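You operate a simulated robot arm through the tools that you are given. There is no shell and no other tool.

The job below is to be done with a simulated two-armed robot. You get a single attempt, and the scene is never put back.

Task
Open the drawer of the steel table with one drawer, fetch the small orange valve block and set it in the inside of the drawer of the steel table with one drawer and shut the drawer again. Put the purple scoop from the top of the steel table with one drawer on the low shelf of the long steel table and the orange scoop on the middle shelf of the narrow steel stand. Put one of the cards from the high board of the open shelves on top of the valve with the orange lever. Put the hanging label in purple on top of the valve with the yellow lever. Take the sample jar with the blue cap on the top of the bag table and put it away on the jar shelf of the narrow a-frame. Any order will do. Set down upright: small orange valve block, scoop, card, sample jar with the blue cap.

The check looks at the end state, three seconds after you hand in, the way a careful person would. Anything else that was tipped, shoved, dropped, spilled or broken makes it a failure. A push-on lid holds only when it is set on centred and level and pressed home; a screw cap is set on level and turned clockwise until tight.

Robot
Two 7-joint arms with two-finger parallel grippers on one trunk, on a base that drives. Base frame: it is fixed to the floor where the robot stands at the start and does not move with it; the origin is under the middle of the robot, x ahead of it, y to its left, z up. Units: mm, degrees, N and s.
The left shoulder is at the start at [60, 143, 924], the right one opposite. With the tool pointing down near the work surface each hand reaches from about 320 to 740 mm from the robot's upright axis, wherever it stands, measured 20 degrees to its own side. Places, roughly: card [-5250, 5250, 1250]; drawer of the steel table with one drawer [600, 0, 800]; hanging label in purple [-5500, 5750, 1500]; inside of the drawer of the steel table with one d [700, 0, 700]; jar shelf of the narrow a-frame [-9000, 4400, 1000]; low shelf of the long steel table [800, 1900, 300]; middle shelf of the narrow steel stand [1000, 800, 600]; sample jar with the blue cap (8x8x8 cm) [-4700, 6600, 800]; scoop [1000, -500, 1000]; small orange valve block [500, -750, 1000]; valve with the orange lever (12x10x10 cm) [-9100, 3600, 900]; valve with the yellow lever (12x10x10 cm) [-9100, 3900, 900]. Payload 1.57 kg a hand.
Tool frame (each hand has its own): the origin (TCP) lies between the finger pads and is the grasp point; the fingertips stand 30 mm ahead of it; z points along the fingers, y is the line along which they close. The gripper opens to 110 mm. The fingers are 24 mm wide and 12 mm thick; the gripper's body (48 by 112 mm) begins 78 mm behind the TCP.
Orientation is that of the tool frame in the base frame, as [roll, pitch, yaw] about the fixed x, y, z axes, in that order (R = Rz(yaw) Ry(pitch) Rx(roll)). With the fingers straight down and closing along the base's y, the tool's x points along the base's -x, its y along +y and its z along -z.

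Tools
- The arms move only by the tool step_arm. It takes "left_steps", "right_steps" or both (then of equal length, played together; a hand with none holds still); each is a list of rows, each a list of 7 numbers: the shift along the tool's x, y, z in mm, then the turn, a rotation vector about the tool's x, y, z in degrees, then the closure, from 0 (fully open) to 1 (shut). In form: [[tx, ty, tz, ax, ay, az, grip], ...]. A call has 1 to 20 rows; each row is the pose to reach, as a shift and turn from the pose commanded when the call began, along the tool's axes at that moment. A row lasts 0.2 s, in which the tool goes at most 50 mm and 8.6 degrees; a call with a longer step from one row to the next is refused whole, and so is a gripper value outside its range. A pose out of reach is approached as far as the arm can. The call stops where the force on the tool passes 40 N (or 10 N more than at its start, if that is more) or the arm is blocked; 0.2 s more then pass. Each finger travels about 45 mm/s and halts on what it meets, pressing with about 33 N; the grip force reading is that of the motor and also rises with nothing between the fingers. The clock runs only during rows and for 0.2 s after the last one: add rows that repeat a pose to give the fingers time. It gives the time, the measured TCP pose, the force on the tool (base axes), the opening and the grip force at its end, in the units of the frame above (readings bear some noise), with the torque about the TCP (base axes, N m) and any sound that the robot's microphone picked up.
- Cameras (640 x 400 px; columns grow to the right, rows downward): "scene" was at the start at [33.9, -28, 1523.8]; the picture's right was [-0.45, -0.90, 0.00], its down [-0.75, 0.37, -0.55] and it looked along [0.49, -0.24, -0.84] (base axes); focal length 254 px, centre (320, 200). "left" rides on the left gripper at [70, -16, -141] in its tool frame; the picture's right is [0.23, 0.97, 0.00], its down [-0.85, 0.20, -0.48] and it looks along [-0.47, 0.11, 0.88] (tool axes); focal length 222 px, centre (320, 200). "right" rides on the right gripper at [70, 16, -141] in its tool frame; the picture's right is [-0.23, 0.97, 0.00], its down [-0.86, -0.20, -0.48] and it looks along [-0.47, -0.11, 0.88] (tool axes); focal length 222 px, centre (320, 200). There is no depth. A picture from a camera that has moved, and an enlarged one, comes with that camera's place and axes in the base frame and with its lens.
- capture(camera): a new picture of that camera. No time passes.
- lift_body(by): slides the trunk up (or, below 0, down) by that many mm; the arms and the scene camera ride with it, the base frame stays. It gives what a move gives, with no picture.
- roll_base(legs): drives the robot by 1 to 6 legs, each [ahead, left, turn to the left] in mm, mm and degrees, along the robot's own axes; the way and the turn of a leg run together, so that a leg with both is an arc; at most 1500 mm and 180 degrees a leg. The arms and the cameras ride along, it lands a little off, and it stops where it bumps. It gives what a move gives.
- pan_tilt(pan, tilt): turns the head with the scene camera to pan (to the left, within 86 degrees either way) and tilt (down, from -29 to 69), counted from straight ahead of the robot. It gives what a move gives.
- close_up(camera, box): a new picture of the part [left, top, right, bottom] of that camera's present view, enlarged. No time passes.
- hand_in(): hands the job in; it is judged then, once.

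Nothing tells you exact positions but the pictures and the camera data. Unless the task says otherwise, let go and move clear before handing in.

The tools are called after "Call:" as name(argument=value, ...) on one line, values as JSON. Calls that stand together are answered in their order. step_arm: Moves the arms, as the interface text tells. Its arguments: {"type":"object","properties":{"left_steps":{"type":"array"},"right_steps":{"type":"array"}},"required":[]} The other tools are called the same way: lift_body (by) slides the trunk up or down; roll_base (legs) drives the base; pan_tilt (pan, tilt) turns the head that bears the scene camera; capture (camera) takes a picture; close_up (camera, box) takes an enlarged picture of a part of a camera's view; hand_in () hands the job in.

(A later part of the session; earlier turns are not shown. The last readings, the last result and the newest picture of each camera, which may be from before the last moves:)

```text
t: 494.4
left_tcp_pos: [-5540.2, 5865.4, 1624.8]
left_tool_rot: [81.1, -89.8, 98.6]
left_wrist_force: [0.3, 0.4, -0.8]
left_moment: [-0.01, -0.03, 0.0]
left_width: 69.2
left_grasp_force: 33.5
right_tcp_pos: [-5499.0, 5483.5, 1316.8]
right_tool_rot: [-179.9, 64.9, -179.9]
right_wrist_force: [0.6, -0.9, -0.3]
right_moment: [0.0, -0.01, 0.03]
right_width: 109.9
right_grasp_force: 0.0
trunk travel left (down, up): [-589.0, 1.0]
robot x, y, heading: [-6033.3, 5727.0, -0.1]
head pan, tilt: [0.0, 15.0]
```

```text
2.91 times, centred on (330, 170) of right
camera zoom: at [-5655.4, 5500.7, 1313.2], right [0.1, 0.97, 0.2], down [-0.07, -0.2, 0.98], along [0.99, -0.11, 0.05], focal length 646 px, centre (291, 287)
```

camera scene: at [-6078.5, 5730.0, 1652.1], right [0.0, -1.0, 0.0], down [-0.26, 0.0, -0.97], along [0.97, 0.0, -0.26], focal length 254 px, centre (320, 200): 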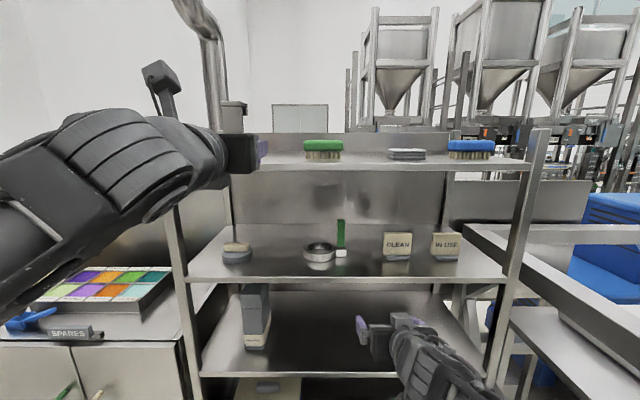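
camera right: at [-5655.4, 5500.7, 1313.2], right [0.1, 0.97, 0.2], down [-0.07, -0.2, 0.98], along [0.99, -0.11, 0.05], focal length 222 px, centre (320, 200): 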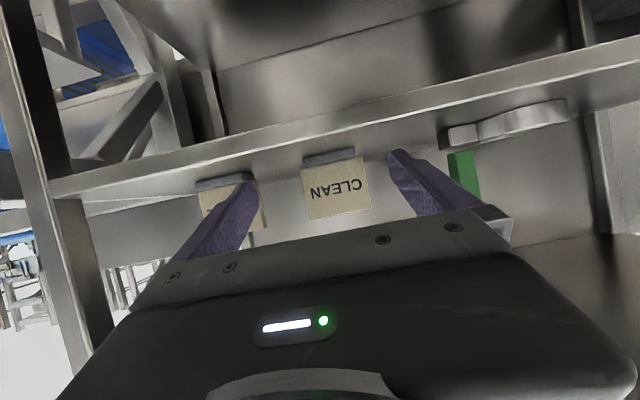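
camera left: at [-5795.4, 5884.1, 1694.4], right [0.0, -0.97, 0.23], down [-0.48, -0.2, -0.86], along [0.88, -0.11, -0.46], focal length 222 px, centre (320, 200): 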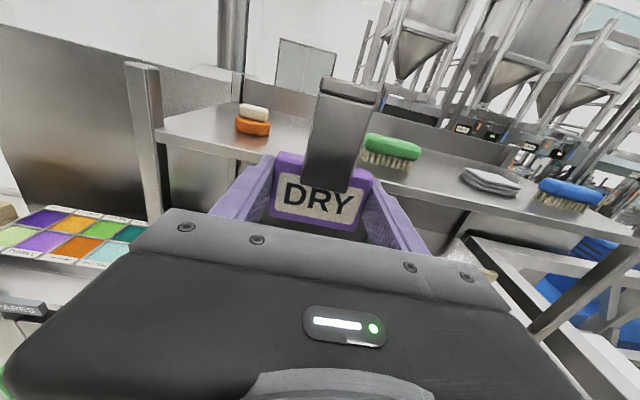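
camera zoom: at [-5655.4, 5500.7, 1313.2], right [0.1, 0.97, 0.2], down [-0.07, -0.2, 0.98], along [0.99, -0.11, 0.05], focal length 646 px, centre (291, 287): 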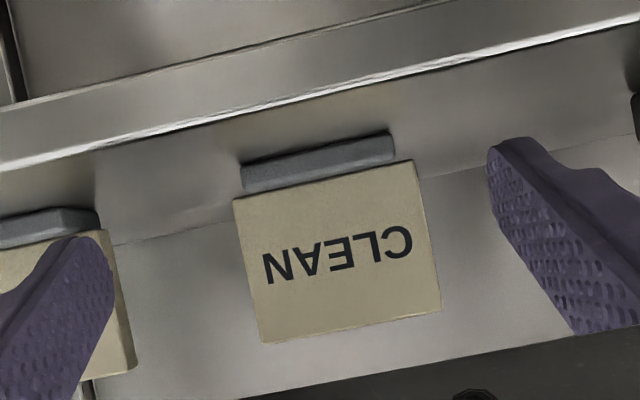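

Card centre at y≈5492, z≈1319. I'll correct 8 mm sideways and advance halfway, then check once more.

Call:
step_arm(right_steps=[[-2, 8.5, -1, 0, 0, 0, 0], [-15, 8.5, 27, 0, 0, 0, 0], [-28, 8.5, 54, 0, 0, 0, 0], [-36, 8.5, 73, 0, 0, 0, 0], [-36, 8.5, 73, 0, 0, 0, 0]])

Call:
capture(camera="right")

Call:
close_up(camera="scene", box=[320, 200, 520, 340])

```text
t: 495.6
left_tcp_pos: [-5542.9, 5865.7, 1625.9]
left_tool_rot: [57.6, -89.8, 121.9]
left_wrist_force: [0.5, 0.9, -0.3]
left_moment: [0.01, 0.03, 0.01]
left_width: 69.0
left_grasp_force: 33.0
right_tcp_pos: [-5419.4, 5490.0, 1321.1]
right_tool_rot: [-179.9, 65.0, -179.9]
right_wrist_force: [-0.3, 0.6, 0.6]
right_moment: [0.0, 0.02, 0.03]
right_width: 110.0
right_grasp_force: 0.0
trunk travel left (down, up): [-589.0, 1.0]
robot x, y, heading: [-6028.8, 5730.0, -0.1]
head pan, tilt: [0.0, 15.0]
```

```text
taken
camera right: at [-5575.6, 5508.6, 1316.8], right [0.1, 0.97, 0.2], down [-0.07, -0.2, 0.98], along [0.99, -0.11, 0.05], focal length 222 px, centre (320, 200)
```

right: 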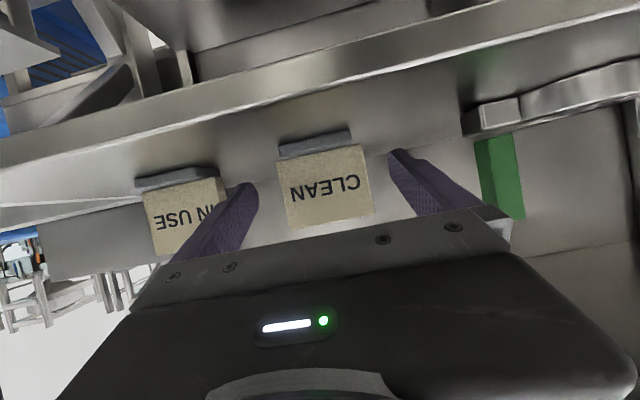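

```text
2.86 times, centred on (420, 270) of scene
camera zoom: at [-5968.7, 5731.3, 1652.2], right [0.0, -1.0, 0.0], down [-0.26, 0.0, -0.97], along [0.97, 0.0, -0.26], focal length 724 px, centre (34, 0)
```

zoom: 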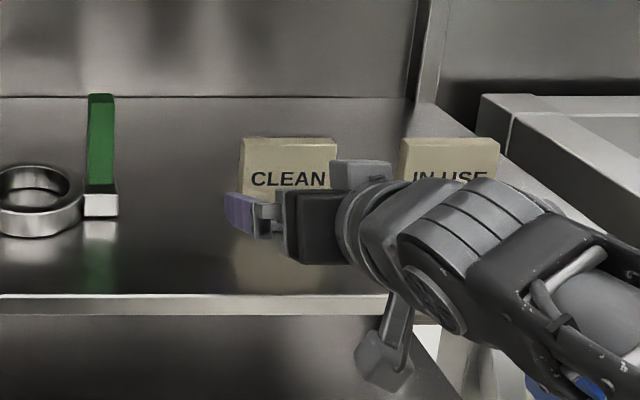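

Well aligned. I'll advance the remaining 68 mm and close on the card's edges.

Call:
step_arm(right_steps=[[-9, 1, 21, 0, 0, 0, 0], [-18, 1, 42, 0, 0, 0, 0], [-26.9, 1, 62.5, 0, 0, 0, 0], [-26.9, 1, 62.5, 0, 0, 0, 0.1], [-26.9, 1, 62.5, 0, 0, 0, 0.25], [-26.9, 1, 62.5, 0, 0, 0, 0.4], [-26.9, 1, 62.5, 0, 0, 0, 0.4], [-26.9, 1, 62.5, 0, 0, 0, 0.4]])

Call:
capture(camera="right")

Call:
close_up(camera="scene", box=[320, 200, 520, 340])

```text
t: 497.4
left_tcp_pos: [-5542.6, 5865.0, 1626.5]
left_tool_rot: [63.9, -89.8, 115.6]
left_wrist_force: [0.3, -0.2, -0.4]
left_moment: [0.02, 0.0, -0.04]
left_width: 69.1
left_grasp_force: 33.4
right_tcp_pos: [-5352.0, 5492.8, 1316.2]
right_tool_rot: [-179.9, 65.0, -179.8]
right_wrist_force: [1.6, -1.1, 3.2]
right_moment: [0.03, -0.03, 0.01]
right_width: 84.7
right_grasp_force: 32.9
trunk travel left (down, up): [-589.0, 1.0]
robot x, y, heading: [-6032.5, 5729.7, -0.1]
head pan, tilt: [0.0, 15.0]
```

```text
taken
camera right: at [-5507.7, 5510.0, 1313.7], right [0.1, 0.97, 0.21], down [-0.07, -0.2, 0.98], along [0.99, -0.11, 0.05], focal length 222 px, centre (320, 200)
```

right: 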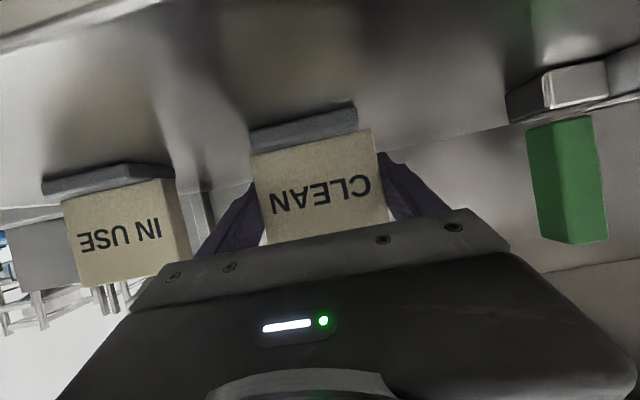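

```text
2.86 times, centred on (420, 270) of scene
camera zoom: at [-5967.9, 5731.1, 1652.1], right [0.0, -1.0, 0.0], down [-0.26, 0.0, -0.97], along [0.97, 0.0, -0.26], focal length 724 px, centre (34, 0)
```

zoom: 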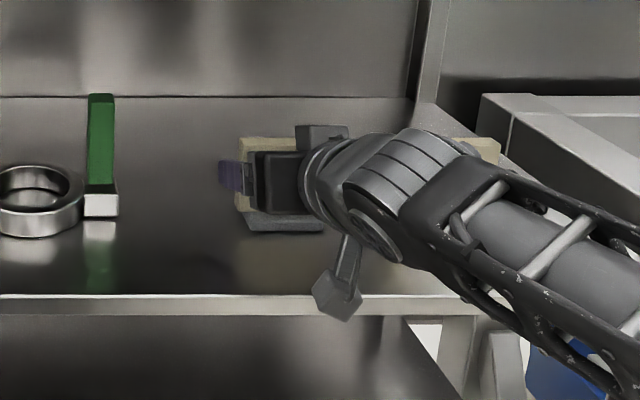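

The card is held at 85 mm. I'll lift it 25 mm and draw back.

Call:
step_arm(right_steps=[[-4.5, 0, -2.1, 0, 0, 0, 0.4], [-11, 0, -5, 0, 0, 0, 0.4], [-18, 0, -8.5, 0, 0, 0, 0.4], [-22.7, 0, -10.6, 0, 0, 0, 0.4], [-22.7, 0, -10.6, 0, 0, 0, 0.4]])

Call:
capture(camera="right")

Call:
close_up(camera="scene", box=[320, 200, 520, 340])

```text
t: 498.6
left_tcp_pos: [-5541.7, 5864.3, 1625.4]
left_tool_rot: [66.4, -89.8, 113.4]
left_wrist_force: [-0.1, -0.2, -1.1]
left_moment: [0.01, 0.04, -0.03]
left_width: 69.0
left_grasp_force: 32.8
right_tcp_pos: [-5351.4, 5491.4, 1342.1]
right_tool_rot: [-179.8, 65.0, 180.0]
right_wrist_force: [1.1, 0.4, -1.4]
right_moment: [0.01, 0.02, -0.01]
right_width: 84.3
right_grasp_force: 33.5
trunk travel left (down, up): [-589.0, 1.0]
robot x, y, heading: [-6033.2, 5728.8, -0.2]
head pan, tilt: [0.0, 15.0]
```

```text
taken
camera right: at [-5507.2, 5510.0, 1338.4], right [0.1, 0.97, 0.21], down [-0.07, -0.2, 0.98], along [0.99, -0.11, 0.05], focal length 222 px, centre (320, 200)
```

right: 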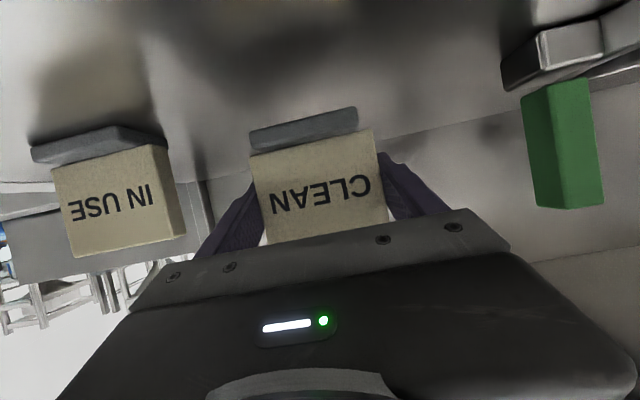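

```text
2.86 times, centred on (420, 270) of scene
camera zoom: at [-5967.7, 5731.0, 1652.1], right [0.0, -1.0, 0.0], down [-0.26, 0.0, -0.97], along [0.97, 0.0, -0.26], focal length 724 px, centre (34, 0)
```

zoom: 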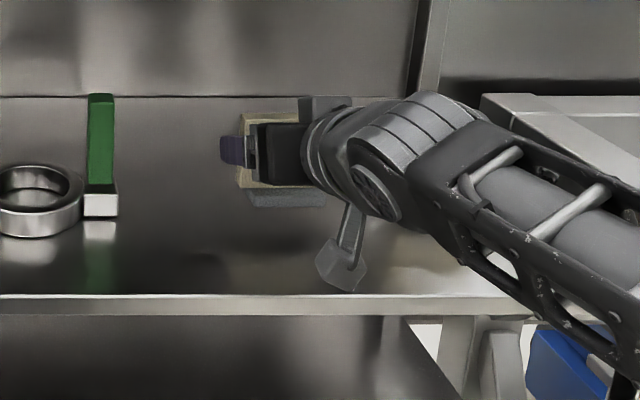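

The card came up level with its base. I'll roll back, draw the right hand in, and bring the left hand down to a carrying height.

Call:
roll_base(legs=[[-260, 30, 0]])

Call:
step_arm(right_steps=[[12, 5, -25, 0, 0, 0, 0.4], [24, 10, -51, 0, 0, 0, 0.4], [36, 15, -76, 0, 0, 0, 0.4], [48, 20, -102, 0, 0, 0, 0.4], [55, 25, -117, 0, 0, 0, 0.4], [55, 25, -117, 0, 0, 0, 0.4], [55, 25, -117, 0, 0, 0, 0.4], [55, 25, -117, 0, 0, 0, 0.4], [55, 25, -117, 0, 0, 0, 0.4]], left_steps=[[-40, 0, 5, 0, 0, 0, 0.55], [-80, 0, 10, 0, 0, 0, 0.55], [-120, 0, 15, 0, 0, 0, 0.55], [-160, 0, 20, 0, 0, 0, 0.55], [-200, 0, 25, 0, 0, 0, 0.55], [-240, 0, 30, 0, 0, 0, 0.55], [-280, 0, 35, 0, 0, 0, 0.55], [-320, -10, 40, 0, 0, 0, 0.55], [-350, -20, 45, 0, 0, 0, 0.55]])

Call:
capture(camera="scene")

Call:
capture(camera="left")

Call:
capture(camera="right")

```text
t: 500.5
left_tcp_pos: [-5803.1, 5896.9, 1625.4]
left_tool_rot: [55.4, -89.8, 124.4]
left_wrist_force: [-0.2, 0.0, -0.9]
left_moment: [0.01, -0.02, -0.03]
left_width: 69.0
left_grasp_force: 33.0
right_tcp_pos: [-5612.0, 5524.2, 1342.1]
right_tool_rot: [-179.8, 64.9, -179.9]
right_wrist_force: [0.0, 0.5, -0.8]
right_moment: [0.01, 0.0, 0.02]
right_width: 84.5
right_grasp_force: 32.8
trunk travel left (down, up): [-589.0, 1.0]
robot x, y, heading: [-6293.7, 5755.4, 0.1]
head pan, tilt: [0.0, 15.0]
```

```text
t: 502.5
left_tcp_pos: [-5758.2, 5915.8, 1274.8]
left_tool_rot: [67.3, -89.8, 112.3]
left_wrist_force: [-0.1, -1.0, -1.2]
left_moment: [-0.01, 0.03, -0.03]
left_width: 69.3
left_grasp_force: 33.2
right_tcp_pos: [-5740.5, 5550.0, 1341.2]
right_tool_rot: [-179.8, 64.9, -179.8]
right_wrist_force: [-0.3, -0.6, -1.1]
right_moment: [-0.01, 0.03, -0.02]
right_width: 84.4
right_grasp_force: 33.2
trunk travel left (down, up): [-589.0, 1.0]
robot x, y, heading: [-6292.9, 5755.3, 0.2]
head pan, tilt: [0.0, 15.0]
```

```text
taken
camera scene: at [-6228.0, 5761.2, 1652.1], right [0.0, -1.0, 0.0], down [-0.26, 0.0, -0.97], along [0.97, 0.0, -0.26], focal length 254 px, centre (320, 200)
```

scene: 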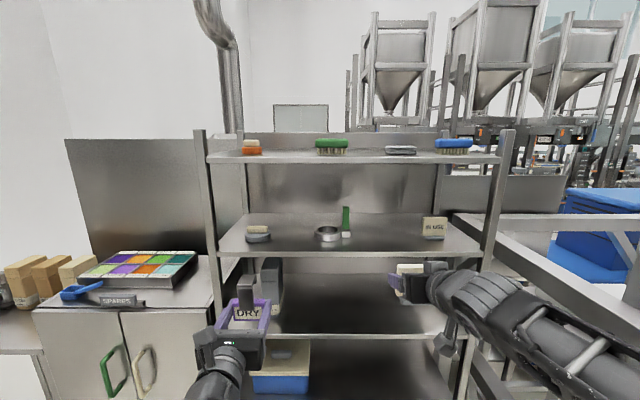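

```text
taken
camera left: at [-5898.2, 5932.4, 1342.5], right [0.0, -0.97, 0.23], down [-0.48, -0.2, -0.86], along [0.88, -0.11, -0.46], focal length 222 px, centre (320, 200)
```

left: 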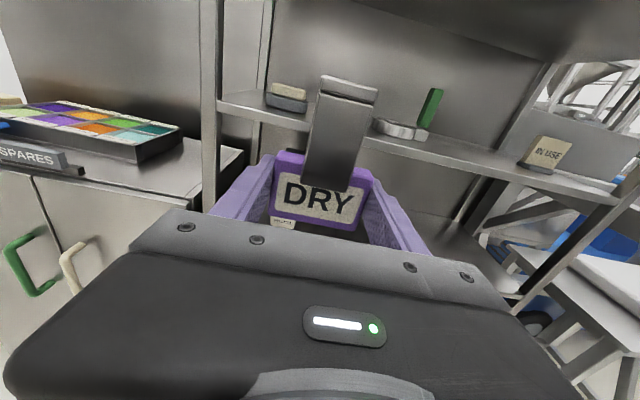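

```text
taken
camera right: at [-5896.6, 5566.4, 1338.0], right [0.09, 0.97, 0.21], down [-0.07, -0.2, 0.98], along [0.99, -0.11, 0.05], focal length 222 px, centre (320, 200)
```

right: 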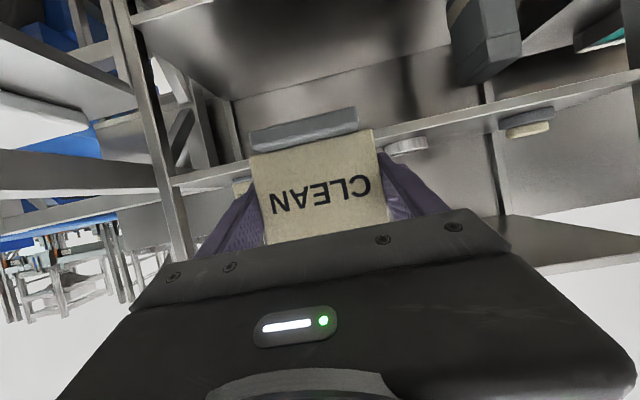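

Both items are held well. I'll try to draw the left hand in another 60 mm to keep it clear of the frames later.

Call:
step_arm(left_steps=[[0, 0, -20, 0, 0, 0, 0.55], [0, 0, -40, 0, 0, 0, 0.55], [0, 0, -60, 0, 0, 0, 0.55], [0, 0, -60, 0, 0, 0, 0.55]])

Call:
roll_base(legs=[[0, 0, 180]])

Call:
pan_tilt(pan=0, tilt=20)

Call:
capture(camera="scene")

```text
t: 503.5
left_tcp_pos: [-5794.3, 5908.0, 1296.8]
left_tool_rot: [86.3, -89.8, 93.6]
left_wrist_force: [0.3, -0.8, -1.1]
left_moment: [0.02, 0.0, 0.01]
left_width: 68.9
left_grasp_force: 33.2
left hand out of reach, approached as far as the arm can: row 2, 3, 4
right_tcp_pos: [-5740.8, 5548.6, 1340.6]
right_tool_rot: [-179.9, 64.9, -179.8]
right_wrist_force: [0.2, 0.7, -0.3]
right_moment: [0.03, -0.01, -0.01]
right_width: 84.6
right_grasp_force: 33.1
trunk travel left (down, up): [-589.0, 1.0]
robot x, y, heading: [-6288.6, 5758.2, 0.2]
head pan, tilt: [0.0, 15.0]
```

```text
t: 511.3
left_tcp_pos: [-6789.4, 5597.6, 1295.5]
left_tool_rot: [76.7, -89.8, -75.8]
left_wrist_force: [0.6, -0.9, -0.9]
left_moment: [0.0, -0.03, 0.0]
left_width: 69.0
left_grasp_force: 32.5
right_tcp_pos: [-6848.5, 5956.3, 1341.5]
right_tool_rot: [-180.0, 64.9, 1.1]
right_wrist_force: [-1.1, 0.1, -0.6]
right_moment: [-0.02, -0.01, 0.0]
right_width: 84.6
right_grasp_force: 32.6
trunk travel left (down, up): [-589.0, 1.0]
robot x, y, heading: [-6292.7, 5760.7, -179.1]
head pan, tilt: [0.0, 15.0]
```

```text
t: 511.9
left_tcp_pos: [-6790.9, 5599.7, 1296.1]
left_tool_rot: [78.9, -89.8, -78.1]
left_wrist_force: [-0.9, 0.1, -0.5]
left_moment: [0.01, 0.0, -0.02]
left_width: 69.2
left_grasp_force: 33.6
right_tcp_pos: [-6848.6, 5955.8, 1340.6]
right_tool_rot: [-179.9, 64.8, 1.1]
right_wrist_force: [-0.1, 0.0, -1.3]
right_moment: [-0.03, 0.02, -0.02]
right_width: 85.0
right_grasp_force: 33.0
trunk travel left (down, up): [-589.0, 1.0]
robot x, y, heading: [-6293.0, 5755.1, -178.7]
head pan, tilt: [0.0, 20.0]
```

```text
taken
camera scene: at [-6355.6, 5759.7, 1644.0], right [-0.02, 1.0, 0.0], down [0.34, 0.01, -0.94], along [-0.94, -0.02, -0.34], focal length 254 px, centre (320, 200)
```

scene: 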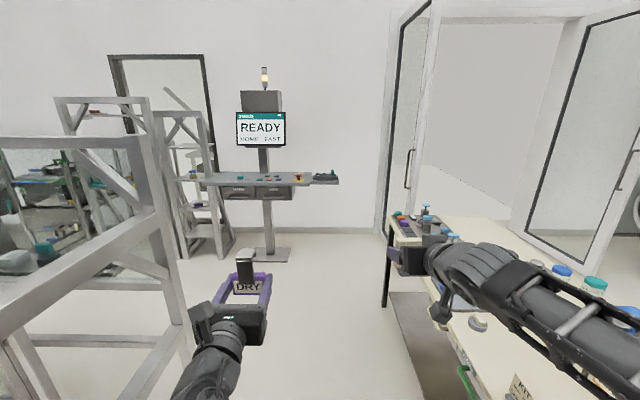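

I'll drive forward along the aisle again, keeping left of the wooden table.

Call:
roll_base(legs=[[650, 270, -1.1], [950, 60, 0]])

Call:
pan_tilt(pan=25, tilt=25)

Call:
capture(camera="scene")

```text
t: 520.4
left_tcp_pos: [-8393.8, 5274.6, 1295.9]
left_tool_rot: [83.4, -89.9, -83.8]
left_wrist_force: [-0.4, -0.6, -0.9]
left_moment: [0.01, -0.01, -0.01]
left_width: 69.1
left_grasp_force: 32.9
right_tcp_pos: [-8444.8, 5633.7, 1340.7]
right_tool_rot: [-179.9, 65.0, -0.1]
right_wrist_force: [-0.3, 0.7, -1.3]
right_moment: [-0.03, -0.01, -0.02]
right_width: 84.7
right_grasp_force: 33.3
trunk travel left (down, up): [-589.0, 1.0]
robot x, y, heading: [-7894.0, 5417.1, 179.9]
head pan, tilt: [0.0, 20.0]
```

```text
t: 521.3
left_tcp_pos: [-8393.4, 5274.5, 1296.4]
left_tool_rot: [79.9, -89.8, -80.3]
left_wrist_force: [0.1, -0.5, -0.8]
left_moment: [0.0, 0.01, -0.01]
left_width: 69.1
left_grasp_force: 32.6
right_tcp_pos: [-8444.2, 5633.4, 1342.6]
right_tool_rot: [-179.8, 64.8, -0.1]
right_wrist_force: [-0.4, 0.0, -1.1]
right_moment: [-0.02, 0.0, -0.03]
right_width: 84.6
right_grasp_force: 33.2
trunk travel left (down, up): [-589.0, 1.0]
robot x, y, heading: [-7895.7, 5424.3, 179.8]
head pan, tilt: [25.0, 25.0]
```

```text
taken
camera scene: at [-7946.3, 5388.5, 1635.9], right [-0.42, 0.91, 0.0], down [0.38, 0.18, -0.91], along [-0.82, -0.38, -0.42], focal length 254 px, centre (320, 200)
```

scene: 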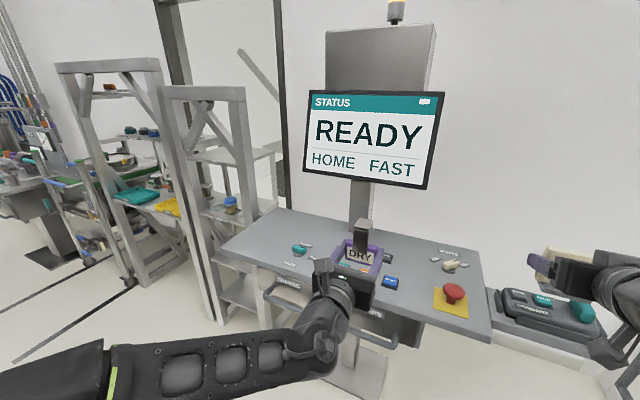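

I'll strafe left along the a-frames to stand in front of the wide one.

Call:
roll_base(legs=[[0, 1400, 0], [0, 590, 0]])

Call:
pan_tilt(pan=0, tilt=30)

Call:
capture(camera="scene")

Call:
close_up(camera="scene", box=[200, 130, 480, 290])

```text
t: 531.2
left_tcp_pos: [-8388.0, 3289.9, 1296.4]
left_tool_rot: [80.5, -89.8, -80.5]
left_wrist_force: [-0.1, -0.1, -0.3]
left_moment: [0.02, -0.03, -0.03]
left_width: 69.1
left_grasp_force: 32.8
right_tcp_pos: [-8442.7, 3648.0, 1341.3]
right_tool_rot: [-179.8, 64.9, 0.4]
right_wrist_force: [0.0, -0.8, -0.2]
right_moment: [0.03, -0.03, -0.04]
right_width: 84.8
right_grasp_force: 32.5
trunk travel left (down, up): [-589.0, 1.0]
robot x, y, heading: [-7888.2, 3437.4, -179.7]
head pan, tilt: [25.0, 25.0]
```

```text
t: 532.0
left_tcp_pos: [-8388.8, 3289.4, 1296.2]
left_tool_rot: [80.7, -89.8, -80.8]
left_wrist_force: [0.1, 0.5, -0.8]
left_moment: [0.01, 0.01, -0.02]
left_width: 69.4
left_grasp_force: 33.2
right_tcp_pos: [-8441.9, 3648.6, 1340.2]
right_tool_rot: [-179.8, 64.9, 0.2]
right_wrist_force: [0.2, -0.1, -0.9]
right_moment: [0.02, 0.01, -0.01]
right_width: 84.3
right_grasp_force: 33.3
trunk travel left (down, up): [-589.0, 1.0]
robot x, y, heading: [-7889.3, 3443.0, -180.0]
head pan, tilt: [0.0, 30.0]
```

```text
taken
camera scene: at [-7949.4, 3445.1, 1627.9], right [-0.01, 1.0, 0.0], down [0.5, 0.0, -0.87], along [-0.87, 0.0, -0.5], focal length 254 px, centre (320, 200)
```

scene: 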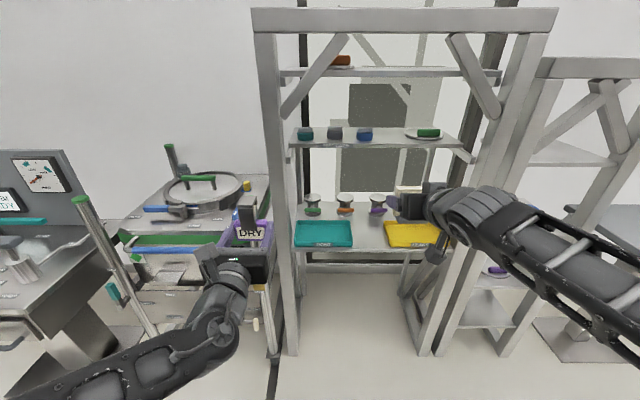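

```text
2.29 times, centred on (340, 210) of scene
camera zoom: at [-7949.4, 3445.1, 1627.9], right [-0.01, 1.0, 0.0], down [0.5, 0.0, -0.87], along [-0.87, 0.0, -0.5], focal length 579 px, centre (274, 177)
```

zoom: 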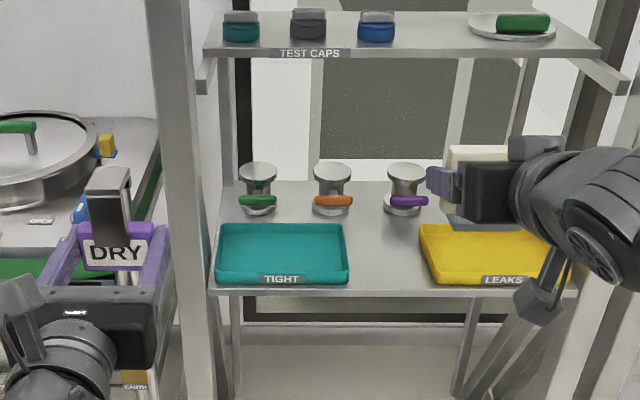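

I'll lower the right hand with the card to just above valve-top height and line it up with the orange valve, still outside the frame.

Call:
step_arm(right_steps=[[34, 9, 16, 0, 0, 0, 0.4], [67, 18, 31, 0, 0, 0, 0.4], [101, 27, 47, 0, 0, 0, 0.4], [134, 36, 63, 0, 0, 0, 0.4], [168, 44, 78, 0, 0, 0, 0.4], [201, 53, 94, 0, 0, 0, 0.4], [235, 62, 110, 0, 0, 0, 0.4], [268, 71, 125, 0, 0, 0, 0.4], [268, 71, 125, 0, 0, 0, 0.4]])

Call:
step_arm(right_steps=[[-15, 0, 32, 0, 0, 0, 0.4], [-30, 0, 64, 0, 0, 0, 0.4], [-45, 0, 96, 0, 0, 0, 0.4], [-60, 0, 128, 0, 0, 0, 0.4], [-75, 0, 160, 0, 0, 0, 0.4], [-90, 0, 193, 0, 0, 0, 0.4], [-105, 0, 225, 0, 0, 0, 0.4], [-120, 0, 258, 0, 0, 0, 0.4], [-125, 0, 268, 0, 0, 0, 0.4], [-125, 0, 268, 0, 0, 0, 0.4]])

Call:
capture(camera="scene")

Call:
capture(camera="right")

```text
t: 534.0
left_tcp_pos: [-8386.8, 3289.5, 1295.8]
left_tool_rot: [72.6, -89.8, -72.5]
left_wrist_force: [-0.1, -0.4, -0.6]
left_moment: [0.03, -0.05, 0.01]
left_width: 69.0
left_grasp_force: 33.1
right_tcp_pos: [-8441.1, 3579.9, 1046.9]
right_tool_rot: [-179.9, 64.9, 0.4]
right_wrist_force: [0.3, 0.5, -1.0]
right_moment: [-0.04, -0.01, -0.03]
right_width: 84.7
right_grasp_force: 33.1
trunk travel left (down, up): [-589.0, 1.0]
robot x, y, heading: [-7889.4, 3444.5, -179.8]
head pan, tilt: [0.0, 30.0]
```

```text
t: 536.2
left_tcp_pos: [-8389.3, 3290.8, 1296.8]
left_tool_rot: [82.6, -89.7, -82.7]
left_wrist_force: [0.9, -0.3, -0.7]
left_moment: [0.0, -0.03, 0.01]
left_width: 69.2
left_grasp_force: 32.8
right_tcp_pos: [-8737.7, 3577.6, 1044.7]
right_tool_rot: [-179.9, 64.8, 0.4]
right_wrist_force: [-0.4, 0.4, -0.8]
right_moment: [0.0, -0.01, 0.01]
right_width: 84.4
right_grasp_force: 32.7
trunk travel left (down, up): [-589.0, 1.0]
robot x, y, heading: [-7886.8, 3440.2, -179.9]
head pan, tilt: [0.0, 30.0]
```

```text
taken
camera scene: at [-7949.7, 3445.3, 1627.9], right [0.0, 1.0, 0.0], down [0.5, 0.0, -0.87], along [-0.87, 0.0, -0.5], focal length 254 px, centre (320, 200)
```

scene: 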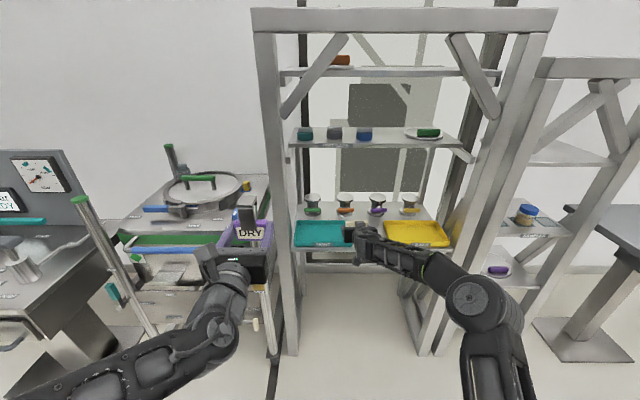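

```text
taken
camera right: at [-8578.4, 3561.5, 1041.9], right [-0.09, -0.97, 0.2], down [0.07, 0.2, 0.98], along [-0.99, 0.1, 0.05], focal length 222 px, centre (320, 200)
```

right: 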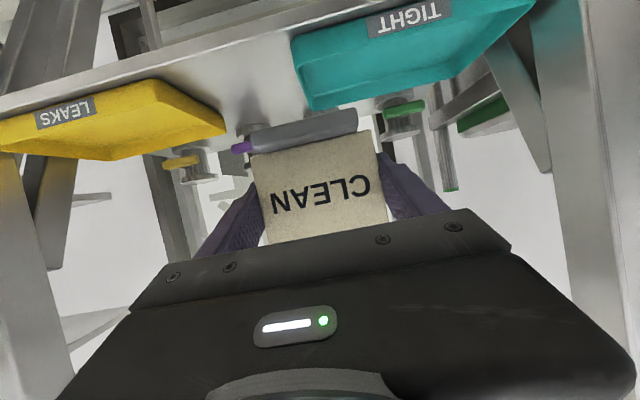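

The right arm is well extended and lined up. The left hand's label would come close to the frame's left post, so I'll move it 130 mm further left first.

Call:
step_arm(left_steps=[[0, -35, 0, 0, 0, 0, 0.55], [0, -70, 0, 0, 0, 0, 0.55], [0, -105, 0, 0, 0, 0, 0.55], [0, -135, 0, 0, 0, 0, 0.55], [0, -135, 0, 0, 0, 0, 0.55]])

Call:
close_up(camera="scene", box=[250, 170, 490, 290])

Call:
close_up(camera="right", box=[200, 60, 460, 220])

```text
t: 537.5
left_tcp_pos: [-8389.7, 3156.2, 1296.8]
left_tool_rot: [81.9, -89.9, -82.0]
left_wrist_force: [0.2, 0.4, -1.4]
left_moment: [-0.03, -0.02, -0.01]
left_width: 69.2
left_grasp_force: 32.8
left hand out of reach, approached as far as the arm can: row 1, 2
right_tcp_pos: [-8738.2, 3577.1, 1044.9]
right_tool_rot: [-179.9, 64.9, 0.4]
right_wrist_force: [0.1, -0.5, -0.4]
right_moment: [-0.02, 0.01, 0.0]
right_width: 84.5
right_grasp_force: 32.5
trunk travel left (down, up): [-589.0, 1.0]
robot x, y, heading: [-7887.5, 3443.8, -179.7]
head pan, tilt: [0.0, 30.0]
```

```text
2.67 times, centred on (370, 230) of scene
camera zoom: at [-7949.7, 3445.6, 1627.9], right [0.0, 1.0, 0.0], down [0.5, 0.0, -0.87], along [-0.87, 0.0, -0.5], focal length 676 px, centre (187, 120)
```

zoom: 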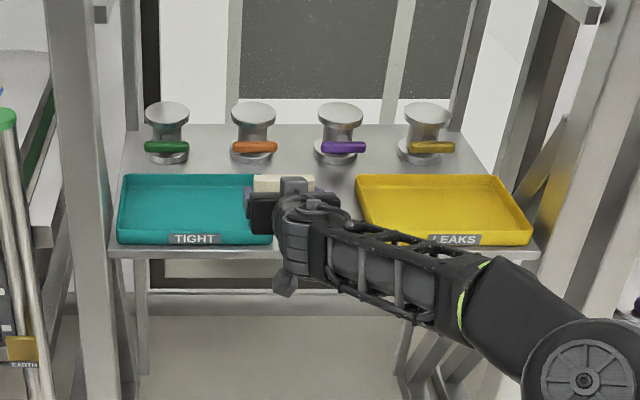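

```text
2.46 times, centred on (330, 140) of right
camera zoom: at [-8578.3, 3561.9, 1042.0], right [-0.09, -0.97, 0.21], down [0.07, 0.2, 0.98], along [-0.99, 0.1, 0.05], focal length 547 px, centre (295, 348)
```

zoom: 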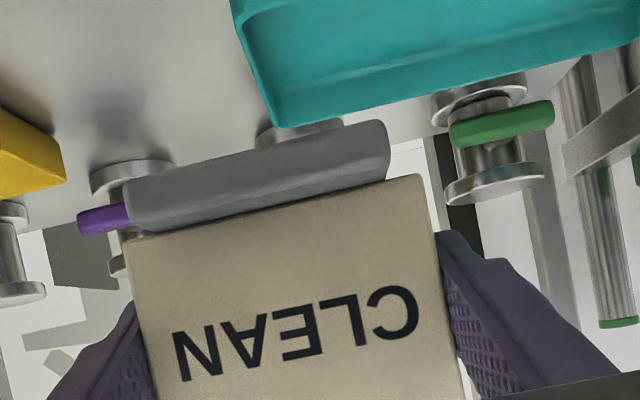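

The orange valve's disc is at ≈(−9135, 3575). I'll drive in 250 mm and check clearances.

Call:
roll_base(legs=[[250, 0, 0]])

Call:
capture(camera="scene")

Call:
capture(camera="right")

Call:
capture(camera="left")

```text
t: 539.3
left_tcp_pos: [-8642.3, 3154.2, 1295.2]
left_tool_rot: [97.0, -89.9, -97.1]
left_wrist_force: [-0.5, -0.2, -2.1]
left_moment: [0.0, 0.03, -0.02]
left_width: 69.0
left_grasp_force: 32.3
right_tcp_pos: [-8990.4, 3574.6, 1045.6]
right_tool_rot: [-179.9, 64.7, 0.3]
right_wrist_force: [0.1, 0.1, -1.6]
right_moment: [0.01, 0.0, 0.0]
right_width: 84.7
right_grasp_force: 32.8
trunk travel left (down, up): [-589.0, 1.0]
robot x, y, heading: [-8141.6, 3438.7, -179.8]
head pan, tilt: [0.0, 30.0]
```

```text
taken
camera scene: at [-8203.6, 3444.1, 1627.8], right [0.0, 1.0, 0.0], down [0.5, 0.0, -0.87], along [-0.87, 0.0, -0.5], focal length 254 px, centre (320, 200)
```

scene: 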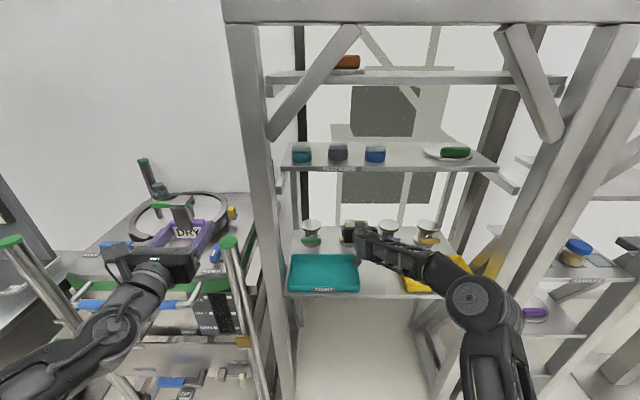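

```text
taken
camera right: at [-8831.6, 3560.6, 1041.4], right [-0.09, -0.97, 0.2], down [0.07, 0.2, 0.98], along [-0.99, 0.1, 0.05], focal length 222 px, centre (320, 200)
```

right: 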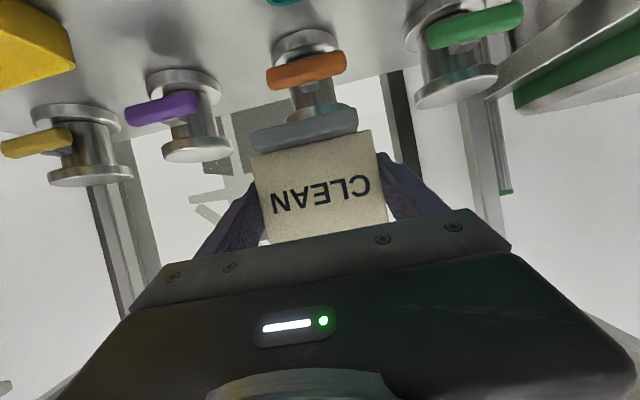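

```text
taken
camera left: at [-8500.6, 3137.3, 1363.7], right [0.0, 0.97, 0.23], down [0.48, 0.2, -0.85], along [-0.88, 0.11, -0.47], focal length 222 px, centre (320, 200)
```

left: 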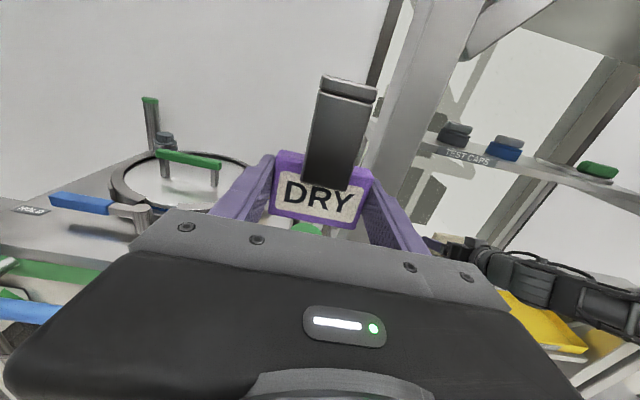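

Clearances look fine: the label passes above the cart's green-topped post, and the card is centred on the orange valve. I'll drive in the last 148 mm.

Call:
roll_base(legs=[[100, 0, 0]])

Call:
capture(camera="right")

Call:
close_up(camera="scene", box=[260, 180, 480, 320])

```text
t: 540.4
left_tcp_pos: [-8743.6, 3153.7, 1295.4]
left_tool_rot: [102.6, -89.8, -102.8]
left_wrist_force: [-0.7, 0.2, -0.9]
left_moment: [-0.01, 0.06, 0.01]
left_width: 69.1
left_grasp_force: 33.0
right_tcp_pos: [-9092.4, 3576.4, 1044.6]
right_tool_rot: [-179.9, 64.7, 0.3]
right_wrist_force: [-0.1, 0.2, -1.6]
right_moment: [-0.06, 0.04, -0.01]
right_width: 84.4
right_grasp_force: 33.2
trunk travel left (down, up): [-589.0, 1.0]
robot x, y, heading: [-8244.6, 3439.1, -180.0]
head pan, tilt: [0.0, 30.0]
```

```text
taken
camera right: at [-8932.2, 3560.7, 1041.1], right [-0.09, -0.97, 0.2], down [0.07, 0.2, 0.98], along [-0.99, 0.11, 0.05], focal length 222 px, centre (320, 200)
```

right: 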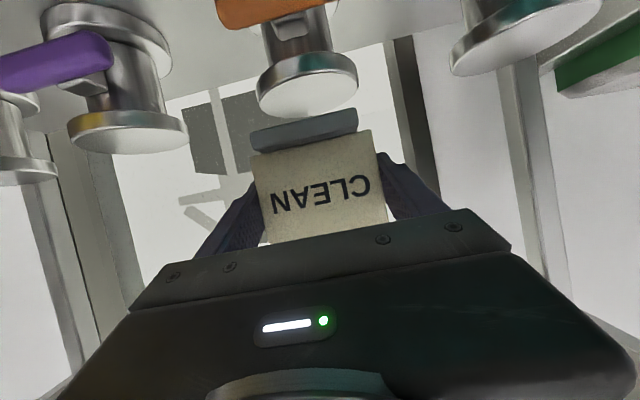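

```text
2.86 times, centred on (370, 250) of scene
camera zoom: at [-8304.6, 3443.8, 1627.8], right [0.0, 1.0, 0.0], down [0.5, 0.0, -0.87], along [-0.87, 0.0, -0.5], focal length 724 px, centre (177, 57)
```

zoom: 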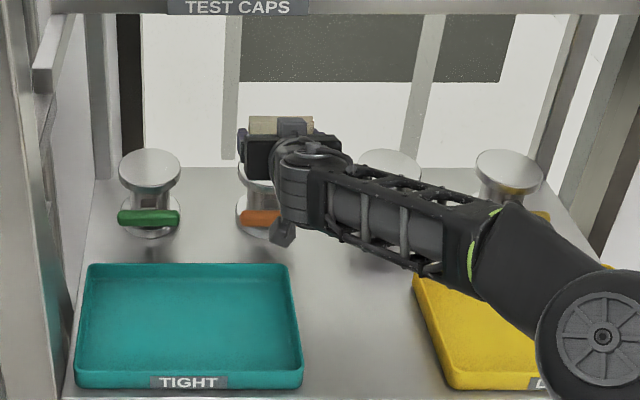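

The disc's centre reads (−9137, 3575, 955). I'll shift 3.5 mm and drive in the last 50 mm.

Call:
step_arm(right_steps=[[0, 3.5, 0, 0, 0, 0, 0.4], [0, 3.5, 0, 0, 0, 0, 0.4]])

Call:
roll_base(legs=[[49, 0, 0]])

Call:
capture(camera="right")

Call:
close_up(camera="right", box=[200, 0, 420, 220])

Call:
capture(camera="scene")

```text
t: 541.0
left_tcp_pos: [-8742.3, 3154.0, 1295.7]
left_tool_rot: [78.1, -89.8, -78.2]
left_wrist_force: [-0.2, 0.1, -0.1]
left_moment: [0.0, -0.02, -0.03]
left_width: 69.2
left_grasp_force: 33.1
right_tcp_pos: [-9090.8, 3572.1, 1044.3]
right_tool_rot: [-179.9, 65.0, 0.2]
right_wrist_force: [0.5, -0.2, -0.3]
right_moment: [0.01, 0.0, -0.02]
right_width: 84.5
right_grasp_force: 33.5
trunk travel left (down, up): [-589.0, 1.0]
robot x, y, heading: [-8243.7, 3438.0, -180.1]
head pan, tilt: [0.0, 30.0]
```

```text
t: 542.0
left_tcp_pos: [-8792.9, 3154.5, 1294.7]
left_tool_rot: [111.7, -89.7, -111.9]
left_wrist_force: [-0.5, 0.2, -0.7]
left_moment: [0.01, 0.0, 0.01]
left_width: 69.1
left_grasp_force: 32.6
right_tcp_pos: [-9141.3, 3571.5, 1043.3]
right_tool_rot: [-179.9, 64.8, 0.3]
right_wrist_force: [-1.1, -0.1, -1.9]
right_moment: [0.0, 0.03, 0.0]
right_width: 84.6
right_grasp_force: 33.0
trunk travel left (down, up): [-589.0, 1.0]
robot x, y, heading: [-8292.1, 3438.6, -180.0]
head pan, tilt: [0.0, 30.0]
```

```text
taken
camera right: at [-8981.6, 3556.9, 1040.4], right [-0.09, -0.97, 0.2], down [0.07, 0.2, 0.98], along [-0.99, 0.1, 0.05], focal length 222 px, centre (320, 200)
```

right: 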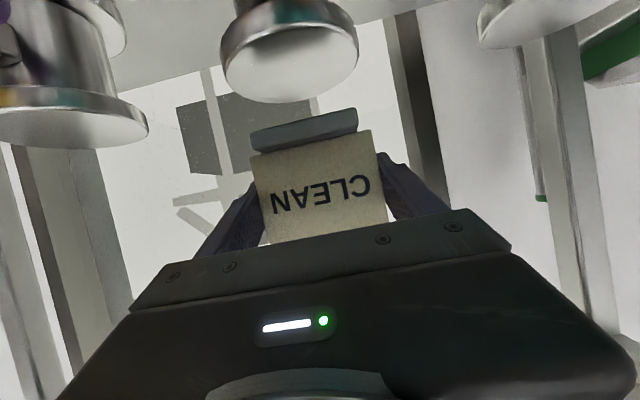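

```text
1.82 times, centred on (310, 110) of right
camera zoom: at [-8981.6, 3556.9, 1040.4], right [-0.09, -0.97, 0.2], down [0.07, 0.2, 0.98], along [-0.99, 0.1, 0.05], focal length 404 px, centre (338, 364)
```

zoom: 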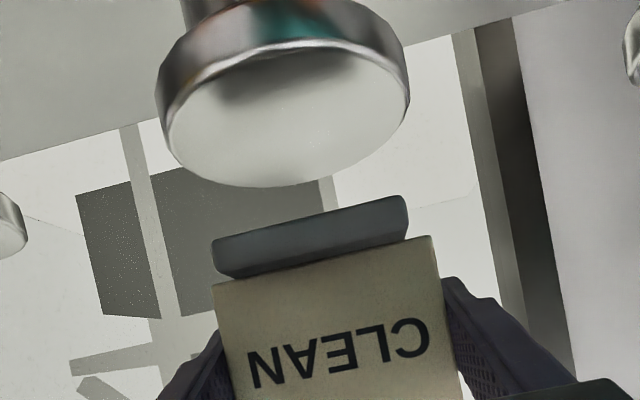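

```text
taken
camera scene: at [-8354.3, 3443.6, 1627.8], right [0.0, 1.0, 0.0], down [0.5, 0.0, -0.86], along [-0.86, 0.0, -0.5], focal length 254 px, centre (320, 200)
```

scene: 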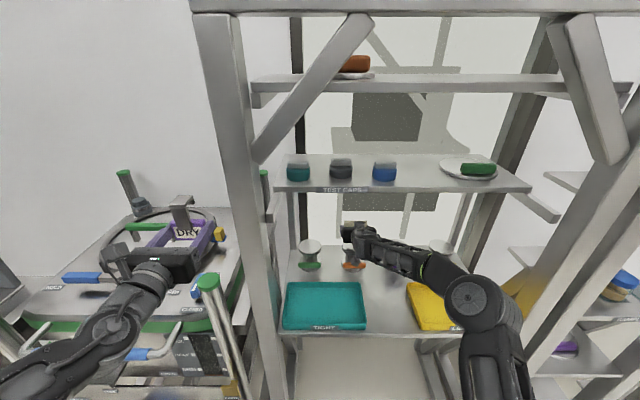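

The card's base is above the disc, a few mm too deep. I'll come back 5 mm and lower towards the disc.

Call:
step_arm(right_steps=[[2.1, -1, -4.5, 0, 0, 0, 0.4], [15.7, -1, 1.8, 0, 0, 0, 0.4], [24.8, -1, 6.1, 0, 0, 0, 0.4], [29.3, -1, 8.2, 0, 0, 0, 0.4], [29.3, -1, 8.2, 0, 0, 0, 0.4]])

Call:
capture(camera="right")

Call:
close_up(camera="scene", box=[290, 200, 450, 300])

```text
t: 543.1
left_tcp_pos: [-8791.9, 3153.8, 1295.9]
left_tool_rot: [80.9, -89.8, -81.1]
left_wrist_force: [-0.1, -0.7, -0.1]
left_moment: [-0.01, -0.06, 0.02]
left_width: 69.0
left_grasp_force: 32.9
right_tcp_pos: [-9133.3, 3571.9, 1014.6]
right_tool_rot: [-180.0, 64.9, 0.3]
right_wrist_force: [-0.7, 0.0, -1.0]
right_moment: [0.01, 0.0, 0.03]
right_width: 84.9
right_grasp_force: 32.8
trunk travel left (down, up): [-589.0, 1.0]
robot x, y, heading: [-8291.9, 3444.7, -179.7]
head pan, tilt: [0.0, 30.0]
```

```text
taken
camera right: at [-8974.8, 3557.5, 1011.7], right [-0.09, -0.97, 0.2], down [0.07, 0.2, 0.98], along [-0.99, 0.11, 0.05], focal length 222 px, centre (320, 200)
```

right: 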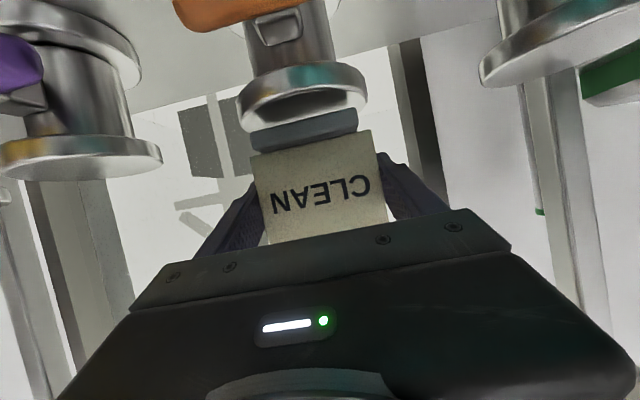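

```text
4.00 times, centred on (370, 250) of scene
camera zoom: at [-8351.5, 3443.6, 1627.9], right [0.0, 1.0, 0.0], down [0.5, 0.0, -0.87], along [-0.87, 0.0, -0.5], focal length 1014 px, centre (120, 0)
```

zoom: 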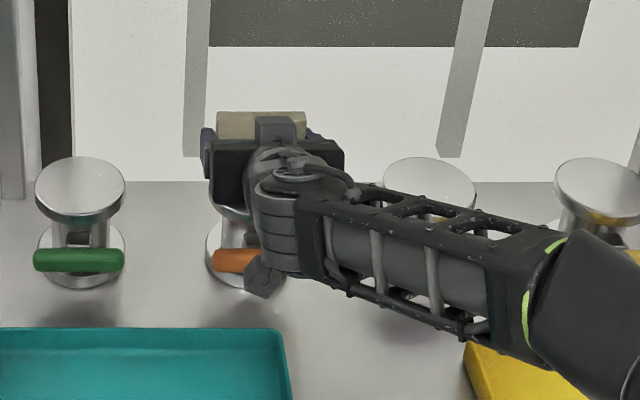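

Base and disc are centred on each other. I'll lower in 1.5 mm steps to contact.

Call:
step_arm(right_steps=[[1.4, 0, 0.6, 0, 0, 0, 0.4], [2.7, 0, 1.3, 0, 0, 0, 0.4], [4.1, 0, 1.9, 0, 0, 0, 0.4], [5.4, 0, 2.5, 0, 0, 0, 0.4], [5.4, 0, 2.5, 0, 0, 0, 0.4]])

Call:
step_arm(right_steps=[[1.4, 0, 0.6, 0, 0, 0, 0.4], [2.7, 0, 1.3, 0, 0, 0, 0.4], [2.7, 0, 1.3, 0, 0, 0, 0.4]])

Call:
capture(camera="right")

```text
t: 544.4
left_tcp_pos: [-8791.4, 3154.6, 1295.2]
left_tool_rot: [82.0, -89.8, -82.1]
left_wrist_force: [0.2, 0.1, -1.5]
left_moment: [0.06, -0.03, 0.0]
left_width: 69.1
left_grasp_force: 32.8
right_tcp_pos: [-9134.0, 3572.3, 1009.3]
right_tool_rot: [-179.9, 64.9, 0.2]
right_wrist_force: [0.8, -0.1, -0.3]
right_moment: [-0.01, 0.01, 0.0]
right_width: 84.6
right_grasp_force: 33.1
trunk travel left (down, up): [-589.0, 1.0]
robot x, y, heading: [-8288.9, 3440.6, -179.9]
head pan, tilt: [0.0, 30.0]
```

```text
t: 545.1
left_tcp_pos: [-8790.3, 3153.4, 1296.4]
left_tool_rot: [75.4, -89.8, -75.5]
left_wrist_force: [0.0, 0.4, -0.6]
left_moment: [0.02, 0.0, 0.02]
left_width: 69.1
left_grasp_force: 33.4
right_tcp_pos: [-9134.0, 3572.1, 1006.9]
right_tool_rot: [-180.0, 64.9, 0.4]
right_wrist_force: [-0.9, 0.1, 4.5]
right_moment: [-0.19, 0.08, 0.01]
right_width: 84.5
right_grasp_force: 33.1
trunk travel left (down, up): [-589.0, 1.0]
robot x, y, heading: [-8291.5, 3443.7, -179.5]
head pan, tilt: [0.0, 30.0]
```

```text
taken
camera right: at [-8974.9, 3557.6, 1003.6], right [-0.09, -0.97, 0.21], down [0.07, 0.2, 0.98], along [-0.99, 0.11, 0.05], focal length 222 px, centre (320, 200)
```

right: 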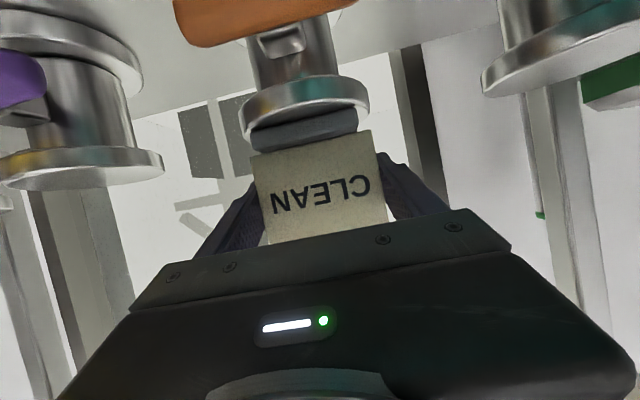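

First contact (≈5 N). I'll settle it another 0.8 mm, then open slowly.

Call:
step_arm(right_steps=[[0.7, 0, 0.35, 0, 0, 0, 0.4], [0.7, 0, 0.35, 0, 0, 0, 0.4]])

Call:
close_up(camera="right", box=[220, 60, 400, 180])

```text
t: 545.8
left_tcp_pos: [-8789.6, 3153.2, 1296.0]
left_tool_rot: [72.9, -89.8, -73.1]
left_wrist_force: [-0.2, -0.8, -0.4]
left_moment: [0.04, 0.0, -0.03]
left_width: 69.5
left_grasp_force: 33.3
right_tcp_pos: [-9133.2, 3572.5, 1007.1]
right_tool_rot: [-179.9, 64.9, 0.3]
right_wrist_force: [-2.6, -1.2, 8.8]
right_moment: [-0.32, 0.21, -0.07]
right_width: 84.3
right_grasp_force: 32.9
trunk travel left (down, up): [-589.0, 1.0]
robot x, y, heading: [-8294.2, 3441.8, -179.5]
head pan, tilt: [0.0, 30.0]
```

```text
3.33 times, centred on (310, 120) of right
camera zoom: at [-8974.7, 3557.7, 1003.5], right [-0.09, -0.97, 0.21], down [0.07, 0.2, 0.98], along [-0.99, 0.11, 0.05], focal length 740 px, centre (353, 467)
```

zoom: 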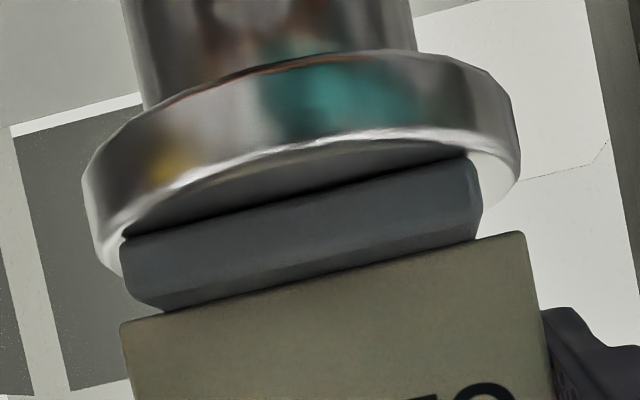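

The base sits centred on the disc. I'll open the fingers slowly.

Call:
step_arm(right_steps=[[0, 0, 0, 0, 0, 0, 0.2], [0, 0, 0, 0, 0, 0, 0.15], [0, 0, 0, 0, 0, 0, 0.1], [0, 0, 0, 0, 0, 0, 0.05], [0, 0, 0, 0, 0, 0, 0], [0, 0, 0, 0, 0, 0, 0], [0, 0, 0, 0, 0, 0, 0]])

Call:
capture(camera="right")

Call:
close_up(camera="scene", box=[290, 200, 450, 300])

```text
t: 547.4
left_tcp_pos: [-8790.2, 3153.9, 1296.0]
left_tool_rot: [81.3, -89.7, -81.3]
left_wrist_force: [1.3, -0.2, -0.5]
left_moment: [0.01, -0.03, 0.02]
left_width: 69.0
left_grasp_force: 33.2
right_tcp_pos: [-9133.5, 3573.6, 1004.9]
right_tool_rot: [-179.9, 64.8, 0.3]
right_wrist_force: [0.6, -0.2, -0.2]
right_moment: [0.0, -0.04, 0.01]
right_width: 110.0
right_grasp_force: 0.0
trunk travel left (down, up): [-589.0, 1.0]
robot x, y, heading: [-8292.3, 3438.6, -179.8]
head pan, tilt: [0.0, 30.0]
```

```text
taken
camera right: at [-8974.8, 3558.0, 1002.0], right [-0.09, -0.97, 0.2], down [0.07, 0.2, 0.98], along [-0.99, 0.1, 0.05], focal length 222 px, centre (320, 200)
```

right: 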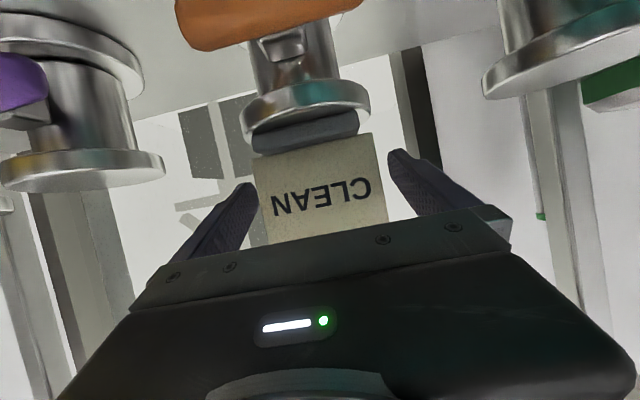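

```text
4.00 times, centred on (370, 250) of scene
camera zoom: at [-8351.5, 3443.6, 1627.9], right [0.0, 1.0, 0.0], down [0.5, 0.0, -0.87], along [-0.87, 0.0, -0.5], focal length 1014 px, centre (120, 0)
```

zoom: 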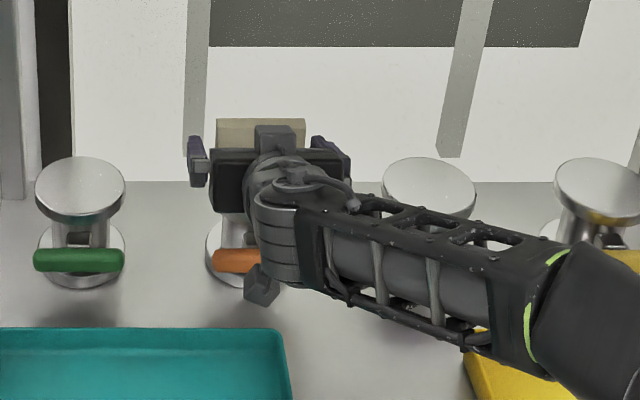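

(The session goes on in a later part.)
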